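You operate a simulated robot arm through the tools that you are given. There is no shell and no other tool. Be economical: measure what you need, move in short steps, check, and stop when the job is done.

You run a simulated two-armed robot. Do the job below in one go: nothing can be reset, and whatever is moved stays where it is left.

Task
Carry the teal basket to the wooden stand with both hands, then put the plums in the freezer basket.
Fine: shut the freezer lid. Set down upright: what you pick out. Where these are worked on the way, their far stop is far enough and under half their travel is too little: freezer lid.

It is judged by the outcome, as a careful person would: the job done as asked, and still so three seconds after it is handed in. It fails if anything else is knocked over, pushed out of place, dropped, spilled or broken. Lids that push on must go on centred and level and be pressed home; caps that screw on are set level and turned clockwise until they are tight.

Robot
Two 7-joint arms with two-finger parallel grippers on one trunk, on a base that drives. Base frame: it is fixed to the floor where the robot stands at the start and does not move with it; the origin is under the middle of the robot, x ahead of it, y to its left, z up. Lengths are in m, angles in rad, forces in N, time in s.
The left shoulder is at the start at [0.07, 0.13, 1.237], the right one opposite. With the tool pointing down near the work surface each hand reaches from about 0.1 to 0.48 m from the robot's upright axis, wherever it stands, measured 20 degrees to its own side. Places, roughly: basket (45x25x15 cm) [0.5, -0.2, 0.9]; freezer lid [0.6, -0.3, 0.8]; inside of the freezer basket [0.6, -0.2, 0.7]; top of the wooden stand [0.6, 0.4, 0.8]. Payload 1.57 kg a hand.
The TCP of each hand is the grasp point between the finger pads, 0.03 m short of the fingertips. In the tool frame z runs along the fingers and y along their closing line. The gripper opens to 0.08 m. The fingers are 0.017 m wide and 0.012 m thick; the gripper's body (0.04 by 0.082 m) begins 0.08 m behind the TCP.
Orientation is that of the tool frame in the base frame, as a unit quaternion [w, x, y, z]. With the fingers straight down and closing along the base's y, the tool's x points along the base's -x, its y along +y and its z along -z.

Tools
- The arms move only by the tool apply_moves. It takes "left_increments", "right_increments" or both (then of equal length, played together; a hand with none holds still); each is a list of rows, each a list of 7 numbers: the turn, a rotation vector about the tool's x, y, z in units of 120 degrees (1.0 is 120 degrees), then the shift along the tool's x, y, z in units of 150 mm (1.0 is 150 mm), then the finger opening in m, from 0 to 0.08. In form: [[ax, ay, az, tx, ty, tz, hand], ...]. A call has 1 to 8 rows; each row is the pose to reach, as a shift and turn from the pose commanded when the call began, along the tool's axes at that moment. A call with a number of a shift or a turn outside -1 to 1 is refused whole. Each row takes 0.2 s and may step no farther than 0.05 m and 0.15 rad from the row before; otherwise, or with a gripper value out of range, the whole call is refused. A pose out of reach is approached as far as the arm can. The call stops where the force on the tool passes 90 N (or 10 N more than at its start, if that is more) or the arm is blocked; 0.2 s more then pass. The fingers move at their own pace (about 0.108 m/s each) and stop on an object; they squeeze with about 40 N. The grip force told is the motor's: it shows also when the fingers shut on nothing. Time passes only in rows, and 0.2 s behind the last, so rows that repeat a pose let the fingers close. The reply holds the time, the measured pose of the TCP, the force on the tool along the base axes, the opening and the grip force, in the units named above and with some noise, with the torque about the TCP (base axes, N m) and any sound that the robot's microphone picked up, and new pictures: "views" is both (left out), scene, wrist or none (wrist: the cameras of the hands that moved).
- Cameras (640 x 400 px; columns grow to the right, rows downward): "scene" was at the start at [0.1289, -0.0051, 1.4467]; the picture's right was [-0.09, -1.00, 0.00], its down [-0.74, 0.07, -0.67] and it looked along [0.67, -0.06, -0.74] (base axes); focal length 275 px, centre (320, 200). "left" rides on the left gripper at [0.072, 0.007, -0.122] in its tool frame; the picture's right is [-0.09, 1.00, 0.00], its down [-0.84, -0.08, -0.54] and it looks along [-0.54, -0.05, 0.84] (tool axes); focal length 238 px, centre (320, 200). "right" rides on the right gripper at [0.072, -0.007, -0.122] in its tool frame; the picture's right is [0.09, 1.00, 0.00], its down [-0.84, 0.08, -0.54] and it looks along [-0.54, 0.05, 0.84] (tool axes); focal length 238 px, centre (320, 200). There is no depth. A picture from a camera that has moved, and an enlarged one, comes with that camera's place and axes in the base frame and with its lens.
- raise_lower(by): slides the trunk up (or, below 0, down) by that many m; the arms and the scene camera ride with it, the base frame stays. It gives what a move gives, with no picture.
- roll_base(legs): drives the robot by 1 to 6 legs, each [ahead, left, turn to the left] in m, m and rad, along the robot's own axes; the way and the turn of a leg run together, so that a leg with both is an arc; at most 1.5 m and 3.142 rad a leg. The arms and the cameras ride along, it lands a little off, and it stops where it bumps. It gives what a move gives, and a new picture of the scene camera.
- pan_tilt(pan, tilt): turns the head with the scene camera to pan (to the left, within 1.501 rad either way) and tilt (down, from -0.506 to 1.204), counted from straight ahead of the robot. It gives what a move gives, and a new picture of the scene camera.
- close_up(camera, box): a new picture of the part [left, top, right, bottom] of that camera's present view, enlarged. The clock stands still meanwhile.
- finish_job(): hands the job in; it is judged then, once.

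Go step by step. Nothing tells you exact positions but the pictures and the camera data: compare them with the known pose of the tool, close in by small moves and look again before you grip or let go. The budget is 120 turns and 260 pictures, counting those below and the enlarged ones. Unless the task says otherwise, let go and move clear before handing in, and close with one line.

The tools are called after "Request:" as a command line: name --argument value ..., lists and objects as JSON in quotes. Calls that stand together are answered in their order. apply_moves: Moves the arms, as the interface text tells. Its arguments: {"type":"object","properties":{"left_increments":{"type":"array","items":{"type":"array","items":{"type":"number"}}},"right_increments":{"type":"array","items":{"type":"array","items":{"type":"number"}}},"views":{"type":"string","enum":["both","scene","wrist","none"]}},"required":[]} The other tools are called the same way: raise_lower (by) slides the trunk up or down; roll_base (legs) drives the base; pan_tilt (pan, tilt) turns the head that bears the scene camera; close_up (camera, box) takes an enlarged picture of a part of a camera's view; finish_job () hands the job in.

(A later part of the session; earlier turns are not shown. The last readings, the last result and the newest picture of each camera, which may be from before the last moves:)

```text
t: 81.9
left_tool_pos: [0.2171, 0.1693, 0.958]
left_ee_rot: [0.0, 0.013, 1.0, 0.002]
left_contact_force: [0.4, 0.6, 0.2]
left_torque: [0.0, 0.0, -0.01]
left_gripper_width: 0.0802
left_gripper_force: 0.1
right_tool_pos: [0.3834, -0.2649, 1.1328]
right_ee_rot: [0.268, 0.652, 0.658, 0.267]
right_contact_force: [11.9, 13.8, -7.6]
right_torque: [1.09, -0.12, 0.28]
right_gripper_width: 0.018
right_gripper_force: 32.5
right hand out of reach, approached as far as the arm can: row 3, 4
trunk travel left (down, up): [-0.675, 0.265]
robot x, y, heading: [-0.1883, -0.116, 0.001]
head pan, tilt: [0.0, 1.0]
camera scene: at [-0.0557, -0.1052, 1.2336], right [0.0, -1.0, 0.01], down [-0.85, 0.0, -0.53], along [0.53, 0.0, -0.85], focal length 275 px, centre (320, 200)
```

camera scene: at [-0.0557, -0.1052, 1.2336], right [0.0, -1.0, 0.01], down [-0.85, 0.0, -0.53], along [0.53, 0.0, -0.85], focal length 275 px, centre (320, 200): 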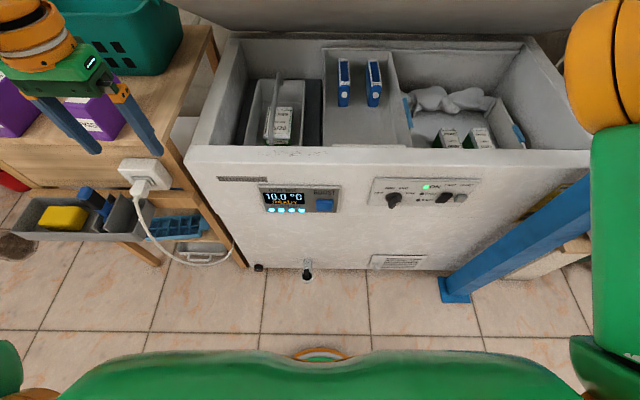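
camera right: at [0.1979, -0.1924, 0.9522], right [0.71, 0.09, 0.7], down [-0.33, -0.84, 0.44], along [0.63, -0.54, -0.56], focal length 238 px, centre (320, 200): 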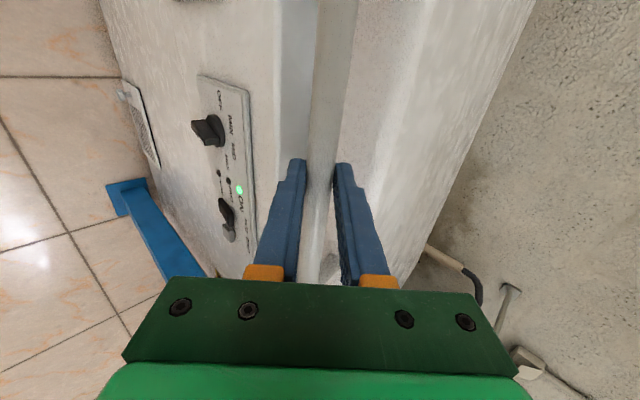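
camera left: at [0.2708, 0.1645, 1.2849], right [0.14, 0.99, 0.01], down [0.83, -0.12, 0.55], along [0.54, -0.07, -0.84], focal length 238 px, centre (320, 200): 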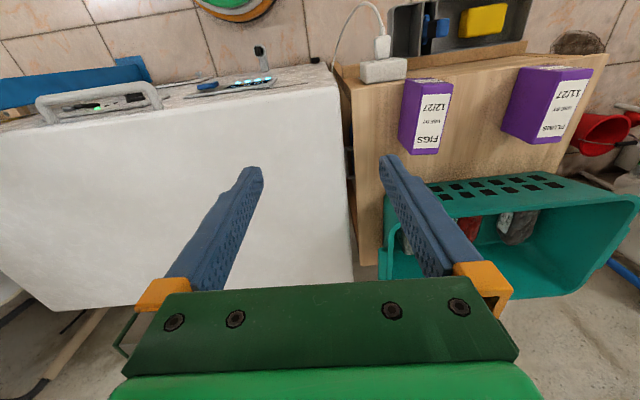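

The arm is at its limit at roughly 34°. I'll loosen the fingers a little to test whether the lid stays by itself.

Request:
apply_moves --right_increments '[[0, 0, 0, 0, -0.02, 0, 0.035], [0, 0, 0, 0, -0.02, 0, 0.035], [0, 0, 0, 0, -0.02, 0, 0.035]]' --views "both"

```text
t: 82.7
left_tool_pos: [0.2102, 0.1637, 0.9626]
left_ee_rot: [0.003, 0.015, 1.0, 0.004]
left_contact_force: [0.3, 0.2, 0.4]
left_torque: [0.03, 0.0, 0.02]
left_gripper_width: 0.08
left_gripper_force: 0.2
right_tool_pos: [0.3734, -0.2734, 1.1325]
right_ee_rot: [0.269, 0.654, 0.654, 0.269]
right_contact_force: [1.0, 0.3, -0.2]
right_torque: [-0.04, 0.0, -0.01]
right_gripper_width: 0.0354
right_gripper_force: 0.6
trunk travel left (down, up): [-0.675, 0.265]
robot x, y, heading: [-0.1822, -0.1147, 0.001]
head pan, tilt: [0.0, 1.0]
camera scene: at [-0.064, -0.1127, 1.2345], right [0.0, -1.0, 0.0], down [-0.84, 0.0, -0.54], along [0.54, 0.0, -0.84], focal length 275 px, centre (320, 200)
camera right: at [0.2845, -0.2005, 1.2143], right [0.71, 0.09, 0.7], down [-0.33, -0.84, 0.44], along [0.63, -0.54, -0.56], focal length 238 px, centre (320, 200)
```

scene: 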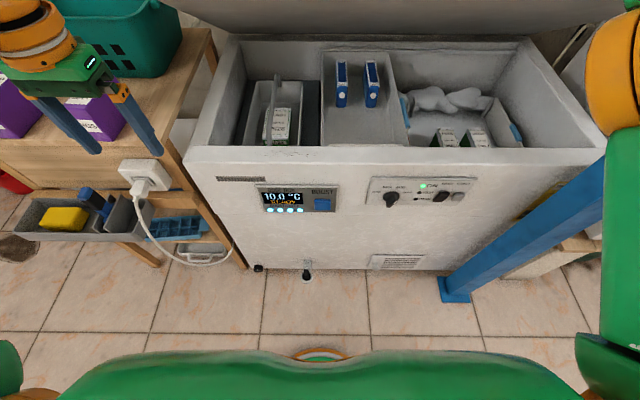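
right: 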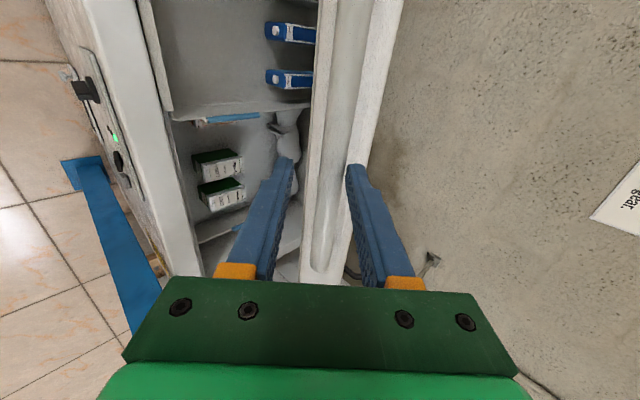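

The lid stays put on its own. Let me look inside.

Request:
close_up --camera "scene" --box '[180, 20, 400, 160]'

Request:
close_up --camera "scene" --box '[380, 20, 600, 160]'

Request:
close_up --camera "right" --box '[100, 0, 330, 280]'

Request:
close_up --camera "scene" --box '[210, 165, 500, 280]'

```text
2.86 times, centred on (290, 90) of scene
camera zoom: at [-0.064, -0.1127, 1.2345], right [0.0, -1.0, 0.0], down [-0.84, 0.0, -0.54], along [0.54, 0.0, -0.84], focal length 786 px, centre (406, 514)
```

zoom: 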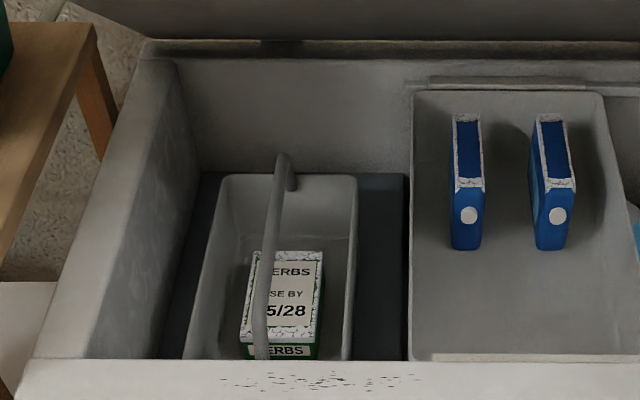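

```text
2.86 times, centred on (490, 90) of scene
camera zoom: at [-0.064, -0.1127, 1.2345], right [0.0, -1.0, 0.0], down [-0.84, 0.0, -0.54], along [0.54, 0.0, -0.84], focal length 786 px, centre (-166, 514)
```

zoom: 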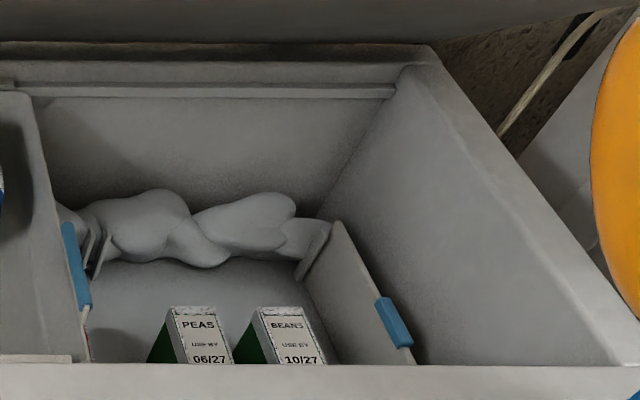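

```text
1.43 times, centred on (215, 140) of right
camera zoom: at [0.2845, -0.2005, 1.2143], right [0.71, 0.09, 0.7], down [-0.33, -0.84, 0.44], along [0.63, -0.54, -0.56], focal length 340 px, centre (470, 286)
```

zoom: 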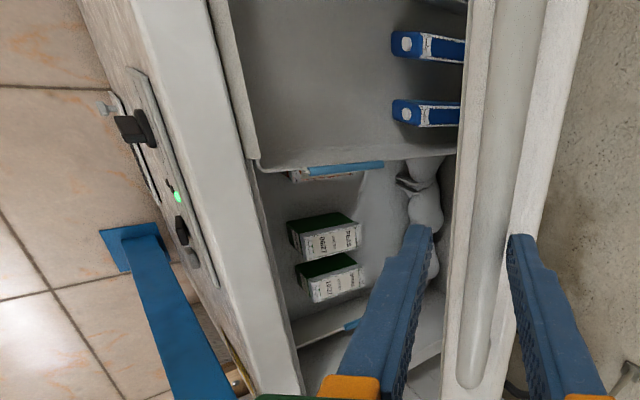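

```text
2.21 times, centred on (355, 222) of scene
camera zoom: at [-0.064, -0.1127, 1.2345], right [0.0, -1.0, 0.0], down [-0.84, 0.0, -0.54], along [0.54, 0.0, -0.84], focal length 608 px, centre (243, 150)
```

zoom: 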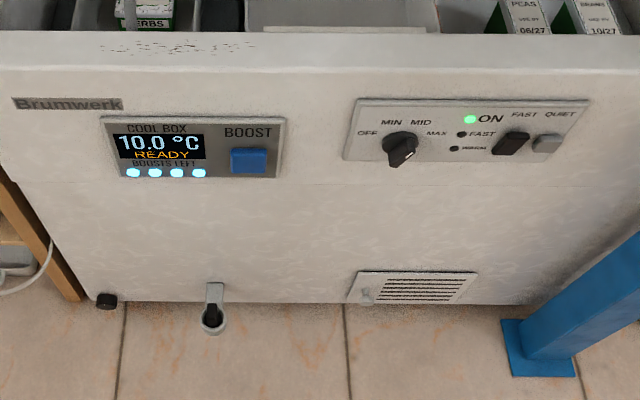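

The freezer basket is the middle hanging one with two blue cold packs and free room in its front half. I need the lid wider, so I'll withdraw, reposition and re-grip.

Request:
apply_moves --right_increments '[[0, 0, 0, 0, 0, 0, 0.05], [0, 0, 0, 0, 0, -0.15, 0.05], [0, 0, 0, 0, 0, -0.3, 0.06], [0, 0, 0, 0, 0, -0.45, 0.06]]' --views "wrist"

```text
t: 83.7
left_tool_pos: [0.2102, 0.1639, 0.9638]
left_ee_rot: [0.005, 0.015, 1.0, 0.004]
left_contact_force: [-0.5, -0.1, -0.1]
left_torque: [-0.02, 0.0, 0.01]
left_gripper_width: 0.08
left_gripper_force: 0.2
right_tool_pos: [0.3269, -0.273, 1.18]
right_ee_rot: [0.269, 0.654, 0.654, 0.269]
right_contact_force: [-0.7, -0.2, 0.3]
right_torque: [0.01, -0.04, 0.0]
right_gripper_width: 0.0601
right_gripper_force: 0.1
trunk travel left (down, up): [-0.675, 0.265]
robot x, y, heading: [-0.1882, -0.1153, -0.0]
head pan, tilt: [0.0, 1.0]
camera right: at [0.2377, -0.2004, 1.2628], right [0.71, 0.09, 0.7], down [-0.33, -0.84, 0.44], along [0.63, -0.54, -0.56], focal length 238 px, centre (320, 200)
```

right: 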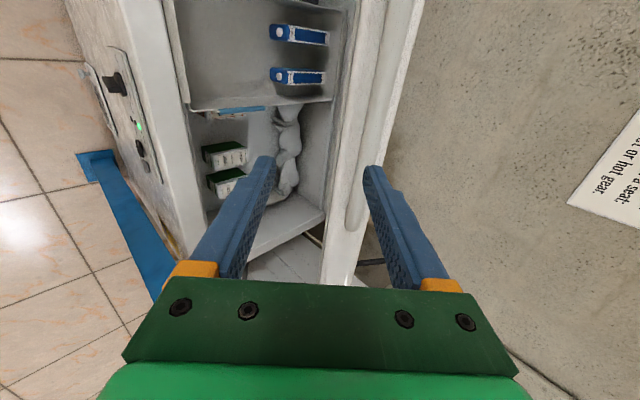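

Request:
apply_moves --right_increments '[[0, 0, 0, 0, -0.218, -0.218, 0.06], [0, 0, 0, 0, -0.436, -0.436, 0.06], [0, 0, 0, 0, -0.654, -0.654, 0.06], [0, 0, 0, 0, -0.872, -0.872, 0.06]]' --views "none"

Request:
apply_moves --right_increments '[[0, 0, 0, 0, -0.2, 0.2, 0.06], [0, 0, 0, 0, -0.4, 0.4, 0.06], [0, 0, 0, 0, -0.6, 0.6, 0.06], [0, 0, 0, 0, -0.8, 0.8, 0.06], [0, 0, 0, 0, -0.943, 0.943, 0.06]]' --views "none"

Request:
raise_lower --by 0.22

```text
t: 84.7
left_tool_pos: [0.2082, 0.1635, 0.9652]
left_ee_rot: [0.005, 0.014, 1.0, 0.005]
left_contact_force: [-0.7, -0.2, 0.1]
left_torque: [-0.02, -0.03, 0.03]
left_gripper_width: 0.0801
left_gripper_force: 0.0
right_tool_pos: [0.138, -0.2725, 1.1817]
right_ee_rot: [0.269, 0.655, 0.653, 0.269]
right_contact_force: [-1.0, 0.5, 0.4]
right_torque: [0.02, -0.01, 0.02]
right_gripper_width: 0.0599
right_gripper_force: 0.1
trunk travel left (down, up): [-0.675, 0.265]
robot x, y, heading: [-0.1853, -0.114, -0.004]
head pan, tilt: [0.0, 1.0]
```

```text
t: 85.9
left_tool_pos: [0.2117, 0.1643, 0.9635]
left_ee_rot: [0.003, 0.015, 1.0, 0.005]
left_contact_force: [0.1, 0.0, 0.1]
left_torque: [-0.02, 0.0, 0.0]
left_gripper_width: 0.0799
left_gripper_force: 0.0
right_tool_pos: [0.163, -0.2671, 1.0]
right_ee_rot: [0.269, 0.654, 0.654, 0.268]
right_contact_force: [-0.6, 0.8, 0.9]
right_torque: [-0.02, 0.03, 0.01]
right_gripper_width: 0.0599
right_gripper_force: 0.0
right hand out of reach, approached as far as the arm can: row 4, 5
trunk travel left (down, up): [-0.675, 0.265]
robot x, y, heading: [-0.179, -0.1141, -0.002]
head pan, tilt: [0.0, 1.0]
```

```text
t: 88.3
left_tool_pos: [0.2102, 0.1639, 1.1831]
left_ee_rot: [0.003, 0.014, 1.0, 0.006]
left_contact_force: [0.4, 0.2, 0.3]
left_torque: [0.01, -0.01, 0.0]
left_gripper_width: 0.0796
left_gripper_force: 0.1
right_tool_pos: [0.1618, -0.2668, 1.2192]
right_ee_rot: [0.268, 0.654, 0.654, 0.269]
right_contact_force: [0.0, 0.0, -0.3]
right_torque: [-0.03, 0.0, 0.01]
right_gripper_width: 0.0599
right_gripper_force: 0.0
trunk travel left (down, up): [-0.895, 0.045]
robot x, y, heading: [-0.1851, -0.1157, -0.007]
head pan, tilt: [0.0, 1.0]
```

Request:
apply_moves --left_increments '[[0, 0, 0, 0.27, 0.1, 0, 0.04], [0, 0, 0, 0.54, 0.2, 0, 0.0], [0, 0, 0, 0.8, 0.3, 0, 0.0]]' --views "none"

Request:
roll_base --legs '[[0.155, 0.0, 0.004]]'

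Request:
close_up --camera "right" --box '[0, 0, 640, 400]'

```text
t: 89.1
left_tool_pos: [0.0898, 0.2115, 1.1849]
left_ee_rot: [0.004, 0.015, 1.0, 0.004]
left_contact_force: [-0.7, 0.5, 0.1]
left_torque: [-0.03, -0.03, -0.02]
left_gripper_width: 0.0
left_gripper_force: 21.7
right_tool_pos: [0.162, -0.2662, 1.2212]
right_ee_rot: [0.27, 0.653, 0.654, 0.268]
right_contact_force: [0.8, -0.7, -0.6]
right_torque: [-0.01, 0.0, 0.03]
right_gripper_width: 0.0601
right_gripper_force: 0.0
trunk travel left (down, up): [-0.895, 0.045]
robot x, y, heading: [-0.1839, -0.114, -0.001]
head pan, tilt: [0.0, 1.0]
```

```text
t: 90.5
left_tool_pos: [0.2461, 0.2153, 1.1864]
left_ee_rot: [0.005, 0.011, 1.0, 0.006]
left_contact_force: [0.4, 0.0, -0.3]
left_torque: [-0.01, -0.01, 0.02]
left_gripper_width: 0.0
left_gripper_force: 21.6
right_tool_pos: [0.3206, -0.2636, 1.2217]
right_ee_rot: [0.269, 0.651, 0.656, 0.271]
right_contact_force: [-0.8, 0.1, -0.4]
right_torque: [-0.01, -0.01, -0.04]
right_gripper_width: 0.0597
right_gripper_force: 0.1
trunk travel left (down, up): [-0.895, 0.045]
robot x, y, heading: [-0.0224, -0.1119, 0.009]
head pan, tilt: [0.0, 1.0]
camera scene: at [0.0912, -0.1112, 1.455], right [0.01, -1.0, 0.0], down [-0.84, -0.01, -0.54], along [0.54, 0.0, -0.84], focal length 275 px, centre (320, 200)
```

scene: 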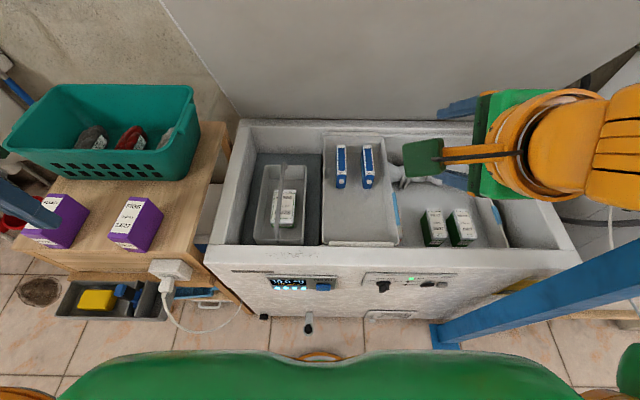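

```text
1.00 times, centred on (320, 200) of right (not enlarged: the box is as wide or as high as the picture)
camera zoom: at [0.2304, -0.1916, 1.3024], right [0.7, 0.1, 0.7], down [-0.32, -0.84, 0.44], along [0.63, -0.53, -0.56], focal length 238 px, centre (320, 200)
```

zoom: 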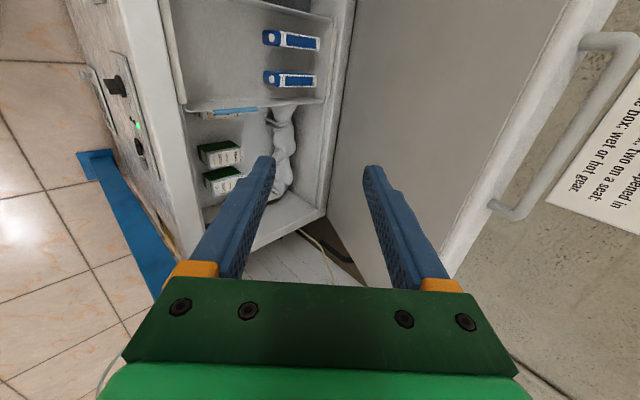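

The lid has swung open further by itself. Let me check its angle.

Request:
pan_tilt --pan 0.0 --tilt 0.4

Request:
pan_tilt --pan 0.0 --tilt 1.0

```text
t: 91.5
left_tool_pos: [0.2502, 0.2149, 1.1843]
left_ee_rot: [0.004, 0.01, 1.0, 0.005]
left_contact_force: [0.4, 0.0, -0.2]
left_torque: [0.0, 0.03, -0.01]
left_gripper_width: 0.0
left_gripper_force: 21.5
right_tool_pos: [0.3247, -0.2642, 1.22]
right_ee_rot: [0.267, 0.651, 0.657, 0.27]
right_contact_force: [-1.0, 0.2, 1.2]
right_torque: [0.01, -0.03, 0.0]
right_gripper_width: 0.0598
right_gripper_force: 0.0
trunk travel left (down, up): [-0.895, 0.045]
robot x, y, heading: [-0.0231, -0.1125, 0.005]
head pan, tilt: [0.0, 0.4]
camera scene: at [0.1194, -0.1109, 1.5047], right [0.01, -1.0, 0.0], down [-0.39, 0.0, -0.92], along [0.92, 0.01, -0.39], focal length 275 px, centre (320, 200)
```

scene: 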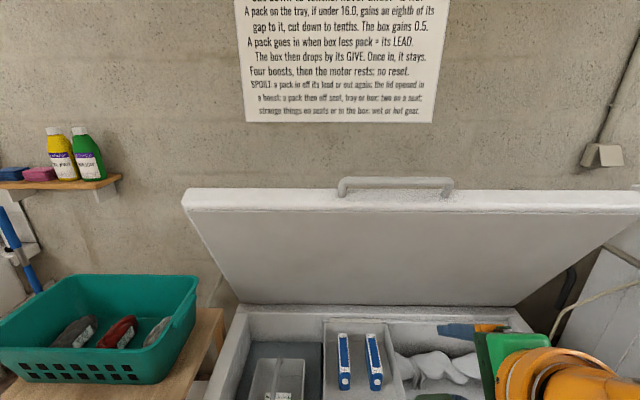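

```text
t: 92.5
left_tool_pos: [0.2492, 0.2133, 1.1847]
left_ee_rot: [0.004, 0.01, 1.0, 0.005]
left_contact_force: [-0.3, 0.3, 0.8]
left_torque: [-0.01, 0.0, -0.01]
left_gripper_width: 0.0001
left_gripper_force: 21.1
right_tool_pos: [0.3252, -0.264, 1.2197]
right_ee_rot: [0.268, 0.651, 0.657, 0.27]
right_contact_force: [0.3, -0.9, 0.5]
right_torque: [0.0, 0.03, 0.0]
right_gripper_width: 0.0599
right_gripper_force: 0.0
trunk travel left (down, up): [-0.895, 0.045]
robot x, y, heading: [-0.0231, -0.1122, 0.001]
head pan, tilt: [0.0, 1.0]
camera scene: at [0.0958, -0.1111, 1.4547], right [0.01, -1.0, 0.0], down [-0.84, -0.01, -0.54], along [0.54, 0.0, -0.84], focal length 275 px, centre (320, 200)
```

scene: 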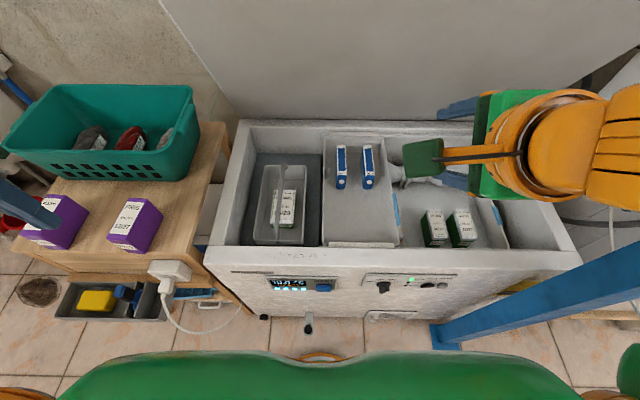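

The lid stands at about 67°, clear of the work zone. Now I'll drive to the plums and look with the left hand camera.

Request:
roll_base --legs '[[-0.03, 0.0, 0.0], [0.0, 0.43, 0.0]]'

Request:
apply_moves --left_increments '[[0, 0, 0, -0.15, -0.25, 0, 0.04], [0, 0, 0, -0.3, -0.5, 0.1, 0.08], [0, 0, 0, -0.45, -0.7, 0.2, 0.08], [0, 0, 0, -0.6, -0.85, 0.3, 0.08]]'

```text
t: 95.6
left_tool_pos: [0.2146, 0.6488, 1.1857]
left_ee_rot: [0.003, 0.01, 1.0, 0.006]
left_contact_force: [-0.1, 0.5, 0.8]
left_torque: [0.01, 0.01, -0.01]
left_gripper_width: 0.0
left_gripper_force: 21.1
right_tool_pos: [0.2908, 0.1713, 1.2204]
right_ee_rot: [0.268, 0.65, 0.657, 0.271]
right_contact_force: [-0.3, -0.3, -0.4]
right_torque: [0.01, 0.03, 0.04]
right_gripper_width: 0.0598
right_gripper_force: 0.0
trunk travel left (down, up): [-0.895, 0.045]
robot x, y, heading: [-0.0602, 0.3216, 0.008]
head pan, tilt: [0.0, 1.0]
camera scene: at [0.0624, 0.3231, 1.4546], right [0.01, -1.0, 0.0], down [-0.84, -0.01, -0.54], along [0.54, 0.01, -0.84], focal length 275 px, centre (320, 200)
```

scene: 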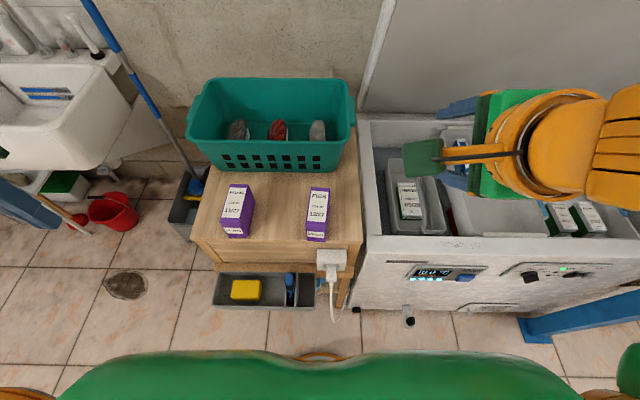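

```text
t: 96.6
left_tool_pos: [0.3057, 0.524, 1.1398]
left_ee_rot: [0.004, 0.009, 1.0, 0.004]
left_contact_force: [0.4, -0.6, 0.0]
left_torque: [0.03, -0.01, -0.05]
left_gripper_width: 0.0799
left_gripper_force: 0.0
right_tool_pos: [0.2928, 0.1725, 1.2195]
right_ee_rot: [0.267, 0.651, 0.657, 0.27]
right_contact_force: [0.3, 0.0, 0.8]
right_torque: [-0.02, 0.0, 0.0]
right_gripper_width: 0.0599
right_gripper_force: 0.1
trunk travel left (down, up): [-0.895, 0.045]
robot x, y, heading: [-0.0586, 0.321, 0.01]
head pan, tilt: [0.0, 1.0]
camera scene: at [0.0641, 0.3251, 1.4545], right [0.01, -1.0, 0.0], down [-0.84, -0.01, -0.54], along [0.54, 0.01, -0.84], focal length 275 px, centre (320, 200)
camera left: at [0.232, 0.5293, 1.2613], right [0.11, 0.99, 0.01], down [0.83, -0.1, 0.55], along [0.54, -0.05, -0.84], focal length 238 px, centre (320, 200)
```

scene: 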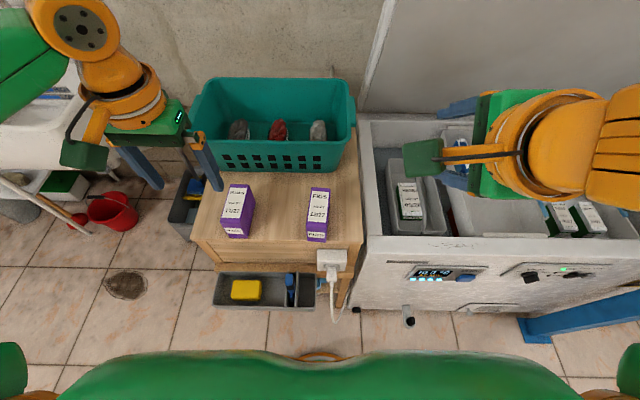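
left: 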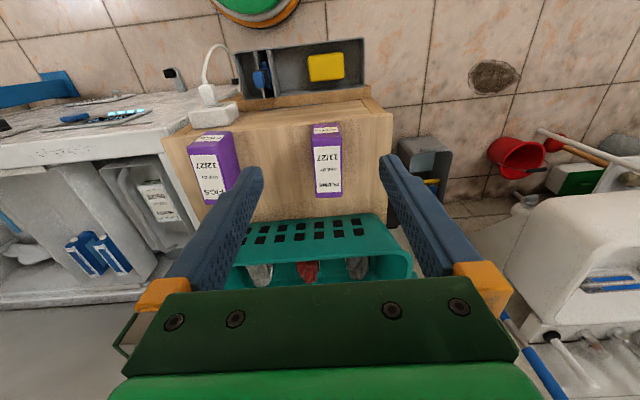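

Plums box: centre about (0.392, 0.524), top z≈0.914, ~0.05 wide. I'll move the left hand above it.

Request:
apply_moves --left_increments '[[0, 0, 0, -0.144, 0, 0.23, 0.08], [0, 0, 0, -0.288, 0, 0.46, 0.08], [0, 0, 0, -0.43, 0, 0.7, 0.08], [0, 0, 0, -0.575, 0, 0.93, 0.08]]'

```text
t: 97.6
left_tool_pos: [0.3923, 0.5221, 0.996]
left_ee_rot: [0.004, 0.01, 1.0, 0.005]
left_contact_force: [0.4, 0.1, -1.0]
left_torque: [0.01, 0.04, 0.02]
left_gripper_width: 0.0801
left_gripper_force: 0.0
right_tool_pos: [0.2921, 0.1722, 1.2191]
right_ee_rot: [0.267, 0.651, 0.658, 0.27]
right_contact_force: [0.3, -0.1, -1.2]
right_torque: [-0.04, 0.0, 0.0]
right_gripper_width: 0.06
right_gripper_force: 0.2
trunk travel left (down, up): [-0.895, 0.045]
robot x, y, heading: [-0.0605, 0.3207, 0.01]
head pan, tilt: [0.0, 1.0]
camera scene: at [0.0637, 0.3252, 1.4545], right [0.01, -1.0, 0.0], down [-0.84, -0.01, -0.54], along [0.54, 0.01, -0.84], focal length 275 px, centre (320, 200)
camera left: at [0.3198, 0.5282, 1.1174], right [0.11, 0.99, 0.01], down [0.83, -0.1, 0.55], along [0.54, -0.05, -0.84], focal length 238 px, centre (320, 200)
```

scene: 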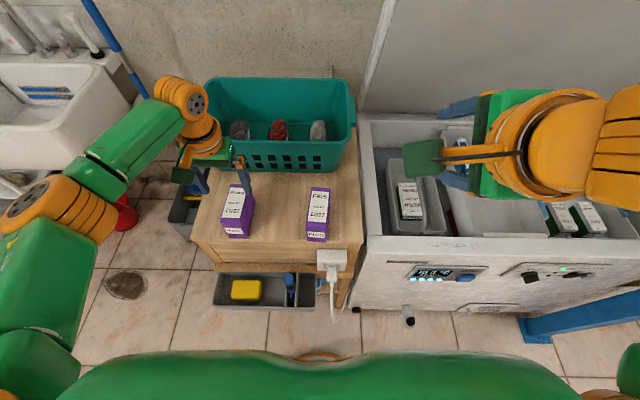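
left: 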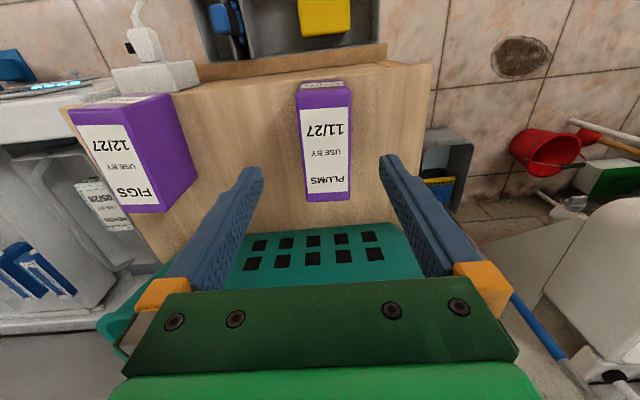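

Aligned. Descend and grip.

Request:
apply_moves --left_increments '[[0, 0, 0, 0, 0.02, 0.25, 0.08], [0, 0, 0, 0, 0.02, 0.5, 0.08], [0, 0, 0, 0, 0.02, 0.747, 0.08], [0, 0, 0, 0, 0.02, 0.747, 0.05], [0, 0, 0, 0, 0.02, 0.747, 0.02], [0, 0, 0, 0, 0.02, 0.747, 0.0], [0, 0, 0, 0, 0.02, 0.747, 0.0]]'

```text
t: 99.2
left_tool_pos: [0.39, 0.5257, 0.8859]
left_ee_rot: [0.004, 0.01, 1.0, 0.005]
left_contact_force: [-0.1, 1.1, 0.4]
left_torque: [0.0, 0.04, 0.01]
left_gripper_width: 0.0478
left_gripper_force: 39.9
right_tool_pos: [0.2924, 0.1739, 1.2203]
right_ee_rot: [0.268, 0.65, 0.658, 0.269]
right_contact_force: [0.1, 0.6, 0.1]
right_torque: [0.01, -0.04, 0.03]
right_gripper_width: 0.0601
right_gripper_force: 0.1
trunk travel left (down, up): [-0.895, 0.045]
robot x, y, heading: [-0.057, 0.3233, 0.008]
head pan, tilt: [0.0, 1.0]
camera scene: at [0.0634, 0.3261, 1.4545], right [0.01, -1.0, 0.0], down [-0.84, -0.01, -0.54], along [0.54, 0.0, -0.84], focal length 275 px, centre (320, 200)
camera left: at [0.3177, 0.5318, 1.0074], right [0.11, 0.99, 0.01], down [0.83, -0.1, 0.55], along [0.54, -0.05, -0.84], focal length 238 px, centre (320, 200)
```

scene: 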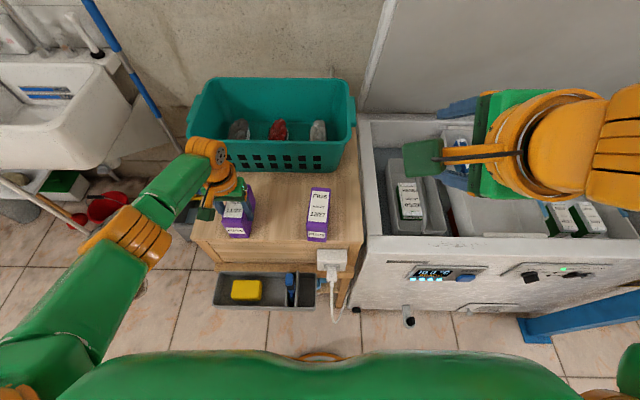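
left: 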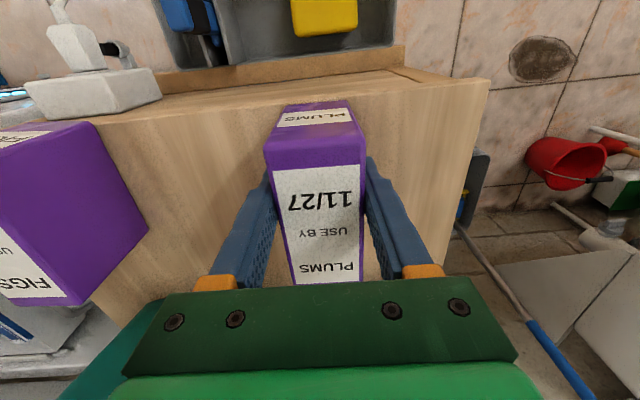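

Request:
apply_moves --left_increments '[[0, 0, 0, 0, 0, -0.15, 0.0], [0, 0, 0, 0, 0, -0.4, 0.0], [0, 0, 0, 0, 0, -0.7, 0.0], [0, 0, 0, 0, 0, -1.0, 0.0]]' --views "wrist"

```text
t: 100.2
left_tool_pos: [0.39, 0.5263, 1.037]
left_ee_rot: [0.004, 0.009, 1.0, 0.006]
left_contact_force: [0.2, -0.6, -3.3]
left_torque: [0.0, 0.03, -0.01]
left_gripper_width: 0.0476
left_gripper_force: 40.7
right_tool_pos: [0.2904, 0.173, 1.2197]
right_ee_rot: [0.266, 0.65, 0.658, 0.269]
right_contact_force: [-0.1, 0.7, 0.1]
right_torque: [-0.05, 0.0, 0.0]
right_gripper_width: 0.06
right_gripper_force: 0.0
trunk travel left (down, up): [-0.895, 0.045]
robot x, y, heading: [-0.058, 0.3186, 0.008]
head pan, tilt: [0.0, 1.0]
camera left: at [0.3174, 0.5324, 1.1592], right [0.11, 0.99, 0.01], down [0.83, -0.1, 0.55], along [0.54, -0.05, -0.84], focal length 238 px, centre (320, 200)
```

left: 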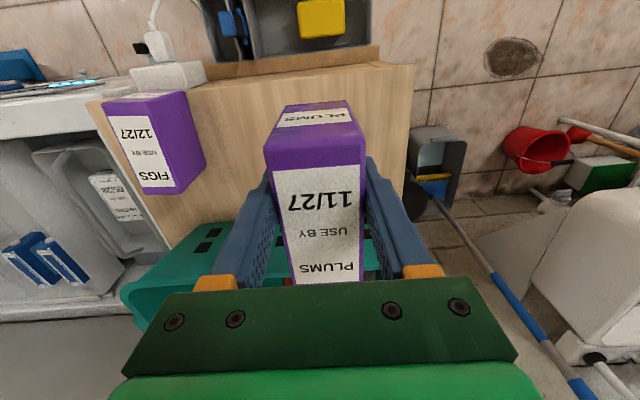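

Plums held. I'll tuck the right hand up, drive to the freezer, then roll forward.

Request:
apply_moves --right_increments '[[0, 0, 0, 0, 0.06, -0.25, 0.06], [0, 0, 0, 0, 0.13, -0.5, 0.06], [0, 0, 0, 0, 0.19, -0.754, 0.06]]' --views "none"

Request:
roll_base --legs '[[0.0, -0.22, -0.004], [0.0, -0.215, -0.004]]'

```text
t: 101.0
left_tool_pos: [0.3902, 0.5277, 1.0374]
left_ee_rot: [0.004, 0.009, 1.0, 0.005]
left_contact_force: [0.6, -1.8, -3.0]
left_torque: [-0.02, 0.05, 0.01]
left_gripper_width: 0.0476
left_gripper_force: 40.0
right_tool_pos: [0.233, 0.1741, 1.3225]
right_ee_rot: [0.268, 0.65, 0.658, 0.27]
right_contact_force: [-0.2, -0.2, 0.2]
right_torque: [0.02, 0.0, -0.01]
right_gripper_width: 0.06
right_gripper_force: 0.1
trunk travel left (down, up): [-0.895, 0.045]
robot x, y, heading: [-0.0589, 0.3238, 0.01]
head pan, tilt: [0.0, 1.0]
```

```text
t: 103.9
left_tool_pos: [0.3938, 0.0981, 1.0351]
left_ee_rot: [0.003, 0.005, 1.0, 0.003]
left_contact_force: [0.1, 0.4, -2.4]
left_torque: [-0.05, 0.05, -0.01]
left_gripper_width: 0.0474
left_gripper_force: 39.7
right_tool_pos: [0.2419, -0.2521, 1.3209]
right_ee_rot: [0.267, 0.648, 0.66, 0.269]
right_contact_force: [0.8, 0.2, 0.7]
right_torque: [-0.03, -0.02, -0.02]
right_gripper_width: 0.0597
right_gripper_force: 0.1
trunk travel left (down, up): [-0.895, 0.045]
robot x, y, heading: [-0.0521, -0.1132, 0.02]
head pan, tilt: [0.0, 1.0]
camera scene: at [0.0678, -0.1018, 1.4545], right [0.02, -1.0, 0.0], down [-0.84, -0.02, -0.54], along [0.54, 0.01, -0.84], focal length 275 px, centre (320, 200)
```

scene: 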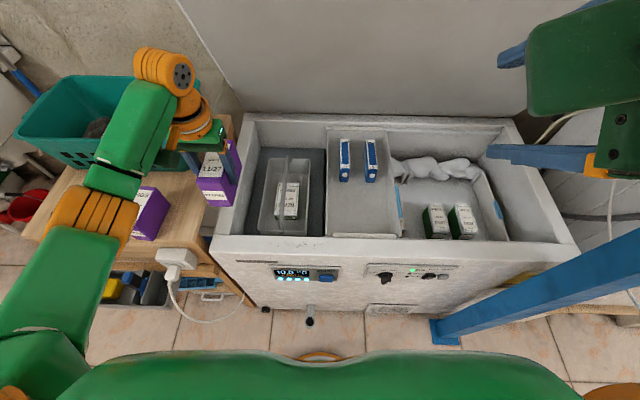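

Request:
close_up --camera "scene" --box '[300, 115, 430, 250]'

Request:
roll_base --legs '[[0.12, 0.0, -0.018]]'

Request:
close_up --camera "left" --box '[0, 0, 640, 400]'

```text
2.96 times, centred on (365, 182) of scene
camera zoom: at [0.0678, -0.1018, 1.4545], right [0.02, -1.0, 0.0], down [-0.84, -0.02, -0.54], along [0.54, 0.01, -0.84], focal length 816 px, centre (187, 252)
```

zoom: 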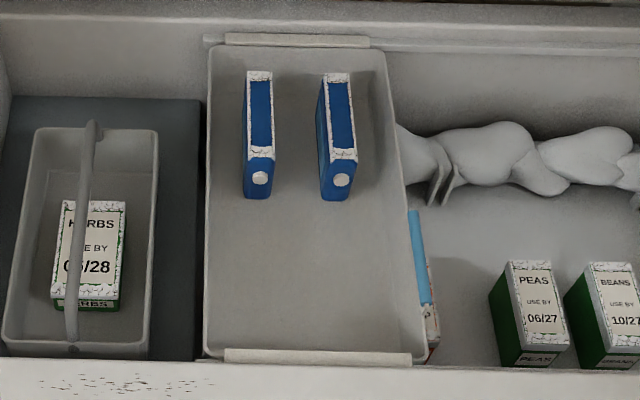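

```text
t: 105.2
left_tool_pos: [0.4865, 0.094, 1.0339]
left_ee_rot: [0.001, 0.007, 1.0, 0.004]
left_contact_force: [-0.2, -0.2, -3.7]
left_torque: [-0.02, 0.1, 0.0]
left_gripper_width: 0.0479
left_gripper_force: 39.6
right_tool_pos: [0.3357, -0.2584, 1.3208]
right_ee_rot: [0.266, 0.648, 0.66, 0.27]
right_contact_force: [0.5, -0.3, 0.6]
right_torque: [-0.03, 0.05, -0.03]
right_gripper_width: 0.0601
right_gripper_force: 0.0
trunk travel left (down, up): [-0.895, 0.045]
robot x, y, heading: [0.0393, -0.1153, 0.012]
head pan, tilt: [0.0, 1.0]
stopped in leg 1: the robot was blocked; the commanded pose is now the measured one
camera scene: at [0.1631, -0.1085, 1.4539], right [0.02, -1.0, 0.0], down [-0.84, -0.01, -0.54], along [0.54, 0.01, -0.84], focal length 275 px, centre (320, 200)
```

scene: 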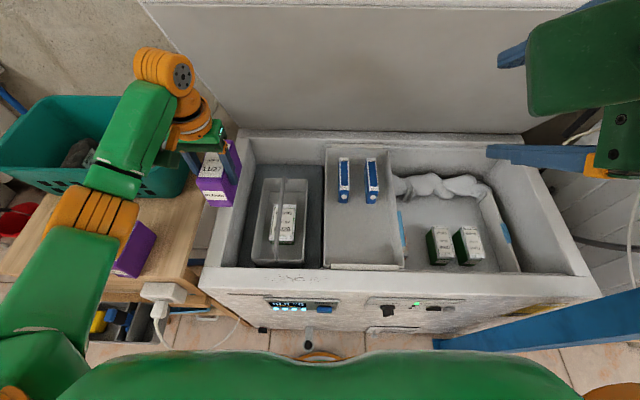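

```text
1.00 times, centred on (320, 200) of left (not enlarged: the box is as wide or as high as the picture)
camera zoom: at [0.4151, 0.0995, 1.1561], right [0.1, 0.99, 0.01], down [0.84, -0.09, 0.54], along [0.54, -0.05, -0.84], focal length 238 px, centre (320, 200)
```

zoom: 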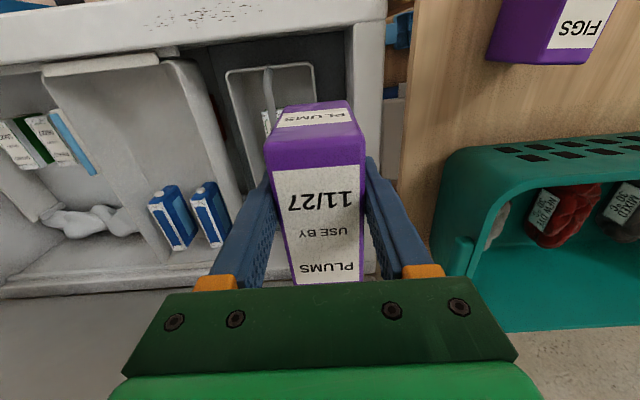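

The base bumped lightly near the drain; I'll back off a touch and swing the box over the free front part of the basket with the arm.

Request:
roll_base --legs '[[-0.012, 0.0, -0.01]]'

Request:
apply_moves --left_increments '[[0, 0, 0, 0, -0.32, 0, 0.0], [0, 0, 0, 0, -0.64, 0, 0.0], [0, 0, 0, -0.05, -0.95, 0, 0.0]]' --views "none"

Request:
apply_moves --left_increments '[[0, 0, 0, -0.05, -0.31, 0, 0.0], [0, 0, 0, -0.1, -0.62, 0, 0.0], [0, 0, 0, -0.15, -0.93, 0, 0.0], [0, 0, 0, -0.2, -0.97, 0, 0.0]]'

```text
t: 105.9
left_tool_pos: [0.4762, 0.089, 1.0347]
left_ee_rot: [0.001, 0.011, 1.0, 0.005]
left_contact_force: [-0.1, 0.0, -3.0]
left_torque: [0.03, 0.09, -0.03]
left_gripper_width: 0.0478
left_gripper_force: 40.1
right_tool_pos: [0.3215, -0.263, 1.3207]
right_ee_rot: [0.265, 0.653, 0.658, 0.267]
right_contact_force: [0.0, -0.7, -1.2]
right_torque: [0.0, 0.05, -0.02]
right_gripper_width: 0.06
right_gripper_force: 0.0
trunk travel left (down, up): [-0.895, 0.045]
robot x, y, heading: [0.0227, -0.1111, 0.004]
head pan, tilt: [0.0, 1.0]
camera scene: at [0.1499, -0.1108, 1.454], right [0.01, -1.0, 0.0], down [-0.84, 0.0, -0.54], along [0.54, 0.0, -0.84], focal length 275 px, centre (320, 200)
```

scene: 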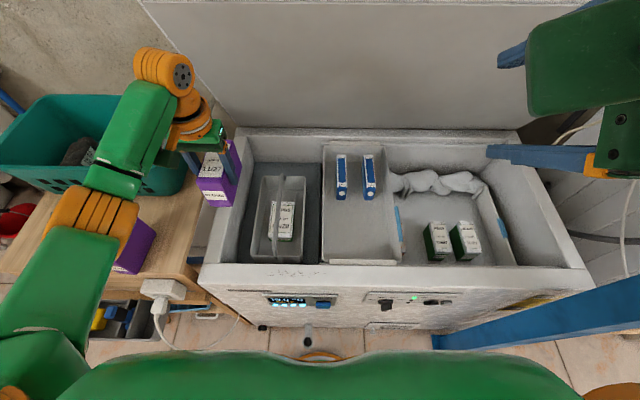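

```text
t: 106.7
left_tool_pos: [0.4782, -0.0589, 1.0354]
left_ee_rot: [0.002, 0.012, 1.0, 0.006]
left_contact_force: [-0.9, -0.2, -2.2]
left_torque: [0.04, 0.04, 0.04]
left_gripper_width: 0.0479
left_gripper_force: 40.2
right_tool_pos: [0.316, -0.2668, 1.3211]
right_ee_rot: [0.267, 0.652, 0.656, 0.269]
right_contact_force: [-0.3, 0.2, -0.2]
right_torque: [0.02, -0.04, 0.0]
right_gripper_width: 0.0599
right_gripper_force: 0.0
trunk travel left (down, up): [-0.895, 0.045]
robot x, y, heading: [0.0251, -0.115, 0.003]
head pan, tilt: [0.0, 1.0]
```

```text
t: 107.7
left_tool_pos: [0.442, -0.1508, 1.0383]
left_ee_rot: [0.003, 0.012, 1.0, 0.005]
left_contact_force: [1.0, -0.3, -1.8]
left_torque: [0.02, 0.05, 0.0]
left_gripper_width: 0.0476
left_gripper_force: 40.6
left hand out of reach, approached as far as the arm can: row 1, 2, 3, 4
right_tool_pos: [0.3153, -0.2648, 1.3215]
right_ee_rot: [0.268, 0.652, 0.656, 0.27]
right_contact_force: [-1.0, -0.9, -0.8]
right_torque: [0.02, 0.01, -0.01]
right_gripper_width: 0.0599
right_gripper_force: 0.0
trunk travel left (down, up): [-0.895, 0.045]
robot x, y, heading: [0.0238, -0.1152, 0.006]
head pan, tilt: [0.0, 1.0]
camera scene: at [0.1441, -0.1122, 1.4546], right [0.01, -1.0, 0.0], down [-0.84, 0.0, -0.54], along [0.54, 0.0, -0.84], focal length 275 px, centre (320, 200)
camera left: at [0.37, -0.1453, 1.1603], right [0.11, 0.99, 0.01], down [0.83, -0.1, 0.55], along [0.54, -0.05, -0.84], focal length 238 px, centre (320, 200)
```

scene: 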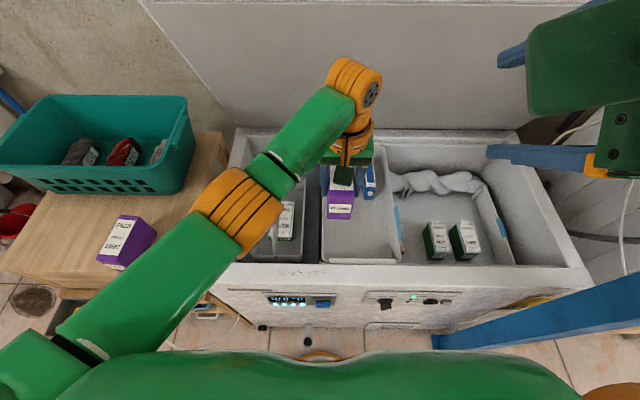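
left: 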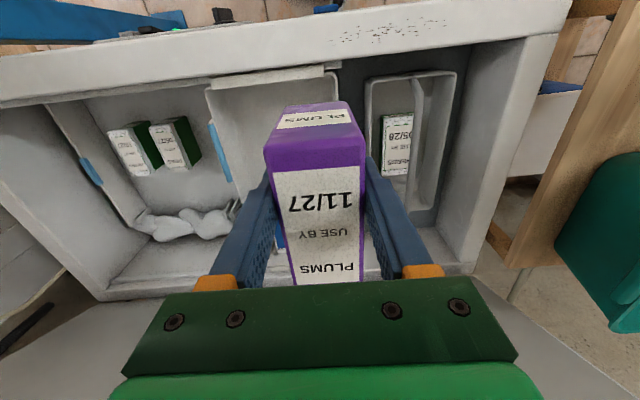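

The left arm's inward reach is limited. I'll check where my right elbow is relative to the blue post before shifting the base right.

Request:
pan_tilt --pan -1.2 --tilt 0.9

```text
t: 109.1
left_tool_pos: [0.4442, -0.1514, 1.0384]
left_ee_rot: [0.004, 0.011, 1.0, 0.005]
left_contact_force: [-0.3, -0.1, -3.3]
left_torque: [0.0, 0.05, 0.0]
left_gripper_width: 0.0479
left_gripper_force: 39.9
right_tool_pos: [0.3153, -0.2653, 1.3212]
right_ee_rot: [0.268, 0.652, 0.657, 0.269]
right_contact_force: [-0.5, 0.7, 0.2]
right_torque: [0.03, 0.0, 0.0]
right_gripper_width: 0.0598
right_gripper_force: 0.1
trunk travel left (down, up): [-0.895, 0.045]
robot x, y, heading: [0.0196, -0.1132, 0.003]
head pan, tilt: [-1.201, 0.901]
camera scene: at [0.1027, -0.1826, 1.4618], right [-0.93, -0.37, 0.0], down [-0.29, 0.73, -0.62], along [0.23, -0.58, -0.78], focal length 275 px, centre (320, 200)
```

scene: 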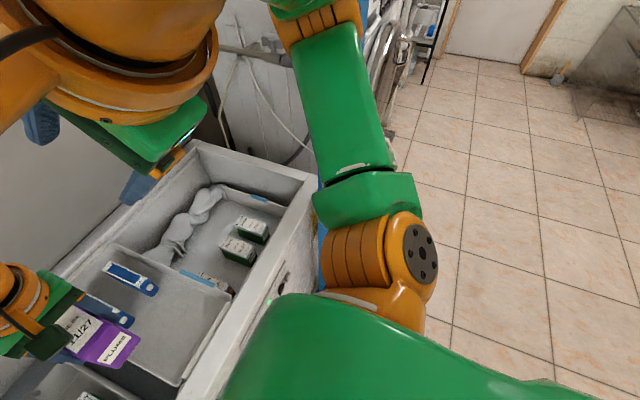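

My right elbow is right beside the post, so shifting right is out. Instead I'll back off, turn slightly right and come forward at an angle, which suits the left arm's reach.

Request:
roll_base --legs '[[-0.14, 0.0, 0.0], [0.0, 0.03, -0.35]]'

Request:
pan_tilt --pan 0.2 --tilt 1.0

```text
t: 111.5
left_tool_pos: [0.2702, -0.2616, 1.0382]
left_ee_rot: [0.005, 0.184, 0.983, 0.005]
left_contact_force: [1.4, 0.1, -3.1]
left_torque: [0.01, 0.06, -0.02]
left_gripper_width: 0.0476
left_gripper_force: 39.5
right_tool_pos: [0.1124, -0.3261, 1.3211]
right_ee_rot: [0.31, 0.756, 0.533, 0.219]
right_contact_force: [-0.1, 0.8, 0.2]
right_torque: [0.03, -0.01, 0.01]
right_gripper_width: 0.0603
right_gripper_force: 0.0
trunk travel left (down, up): [-0.895, 0.045]
robot x, y, heading: [-0.114, -0.0828, -0.34]
head pan, tilt: [-1.201, 0.901]
camera scene: at [-0.0617, -0.1759, 1.4618], right [-1.0, -0.03, 0.0], down [-0.02, 0.78, -0.62], along [0.02, -0.62, -0.78], focal length 275 px, centre (320, 200)
```

scene: 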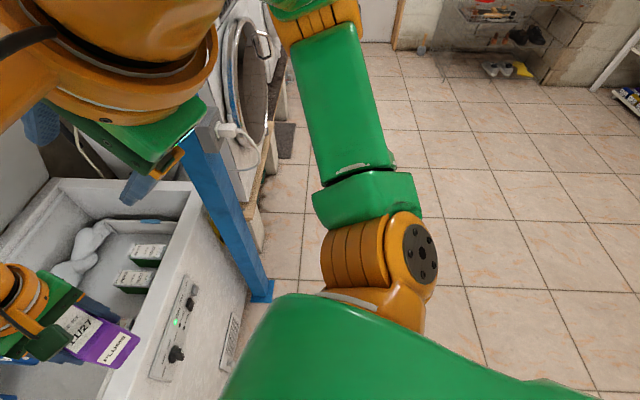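

```text
t: 113.1
left_tool_pos: [0.2709, -0.2614, 1.039]
left_ee_rot: [0.004, 0.182, 0.983, 0.005]
left_contact_force: [-0.2, 0.1, -2.9]
left_torque: [0.02, 0.02, 0.0]
left_gripper_width: 0.0478
left_gripper_force: 39.6
right_tool_pos: [0.1129, -0.3267, 1.3214]
right_ee_rot: [0.31, 0.756, 0.534, 0.219]
right_contact_force: [-0.4, 0.1, -0.2]
right_torque: [0.01, -0.02, 0.02]
right_gripper_width: 0.0599
right_gripper_force: 0.1
trunk travel left (down, up): [-0.895, 0.045]
robot x, y, heading: [-0.1103, -0.0847, -0.342]
head pan, tilt: [0.201, 1.0]
camera scene: at [0.0048, -0.1104, 1.4545], right [-0.14, -0.99, 0.0], down [-0.83, 0.12, -0.54], along [0.53, -0.08, -0.84], focal length 275 px, centre (320, 200)
```

scene: 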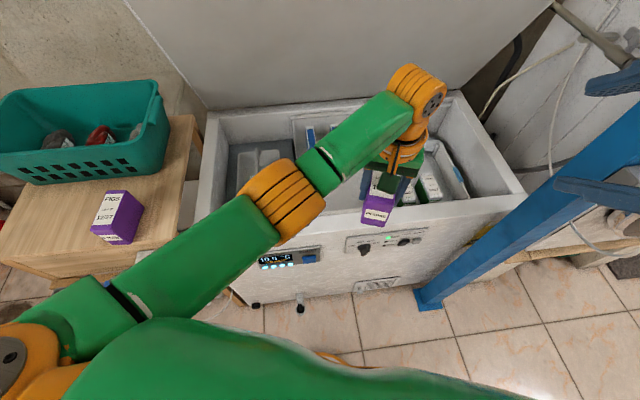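

Request:
apply_moves --left_increments '[[0, 0, 0, 0, 0.3, 0, 0.0], [0, 0, 0, 0, 0.6, 0, 0.0], [0, 0, 0, 0, 0.9, 0, 0.0]]' --views "none"

Request:
roll_base --legs '[[0.14, -0.063, 0.0]]'

Request:
close_up --camera "left" --box '[0, 0, 640, 400]'

```text
t: 113.9
left_tool_pos: [0.3181, -0.1352, 1.0373]
left_ee_rot: [0.004, 0.184, 0.983, 0.003]
left_contact_force: [0.5, 0.4, -2.1]
left_torque: [0.0, 0.05, 0.01]
left_gripper_width: 0.0479
left_gripper_force: 40.2
right_tool_pos: [0.1124, -0.3228, 1.3221]
right_ee_rot: [0.312, 0.754, 0.534, 0.219]
right_contact_force: [0.0, 0.4, -0.2]
right_torque: [0.0, 0.0, -0.03]
right_gripper_width: 0.0599
right_gripper_force: 0.1
trunk travel left (down, up): [-0.895, 0.045]
robot x, y, heading: [-0.1131, -0.0832, -0.335]
head pan, tilt: [0.201, 1.0]
```

```text
t: 115.2
left_tool_pos: [0.423, -0.2392, 1.0389]
left_ee_rot: [0.005, 0.185, 0.983, 0.004]
left_contact_force: [0.4, -0.2, -2.7]
left_torque: [-0.04, 0.06, -0.01]
left_gripper_width: 0.0479
left_gripper_force: 40.7
right_tool_pos: [0.2156, -0.4263, 1.3226]
right_ee_rot: [0.312, 0.756, 0.532, 0.219]
right_contact_force: [0.0, 0.5, 0.0]
right_torque: [-0.01, -0.03, -0.01]
right_gripper_width: 0.0599
right_gripper_force: 0.0
trunk travel left (down, up): [-0.895, 0.045]
robot x, y, heading: [-0.0064, -0.1869, -0.344]
head pan, tilt: [0.201, 1.0]
camera scene: at [0.1092, -0.2106, 1.4549], right [-0.14, -0.99, 0.0], down [-0.83, 0.12, -0.54], along [0.54, -0.08, -0.84], focal length 275 px, centre (320, 200)
```

scene: 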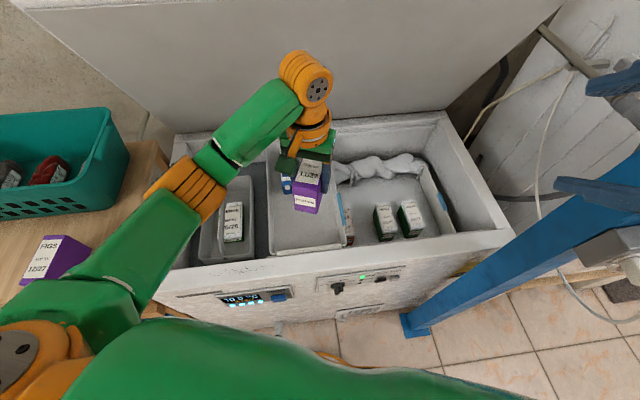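

```text
1.00 times, centred on (320, 200) of left (not enlarged: the box is as wide or as high as the picture)
camera zoom: at [0.3568, -0.2085, 1.1603], right [0.45, 0.89, 0.01], down [0.74, -0.38, 0.55], along [0.49, -0.24, -0.84], focal length 238 px, centre (320, 200)
```

zoom: 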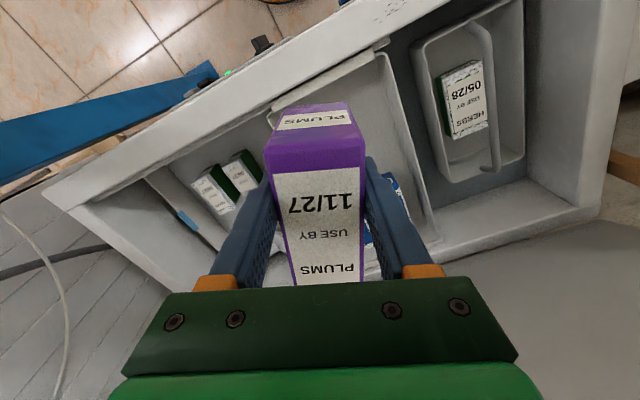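

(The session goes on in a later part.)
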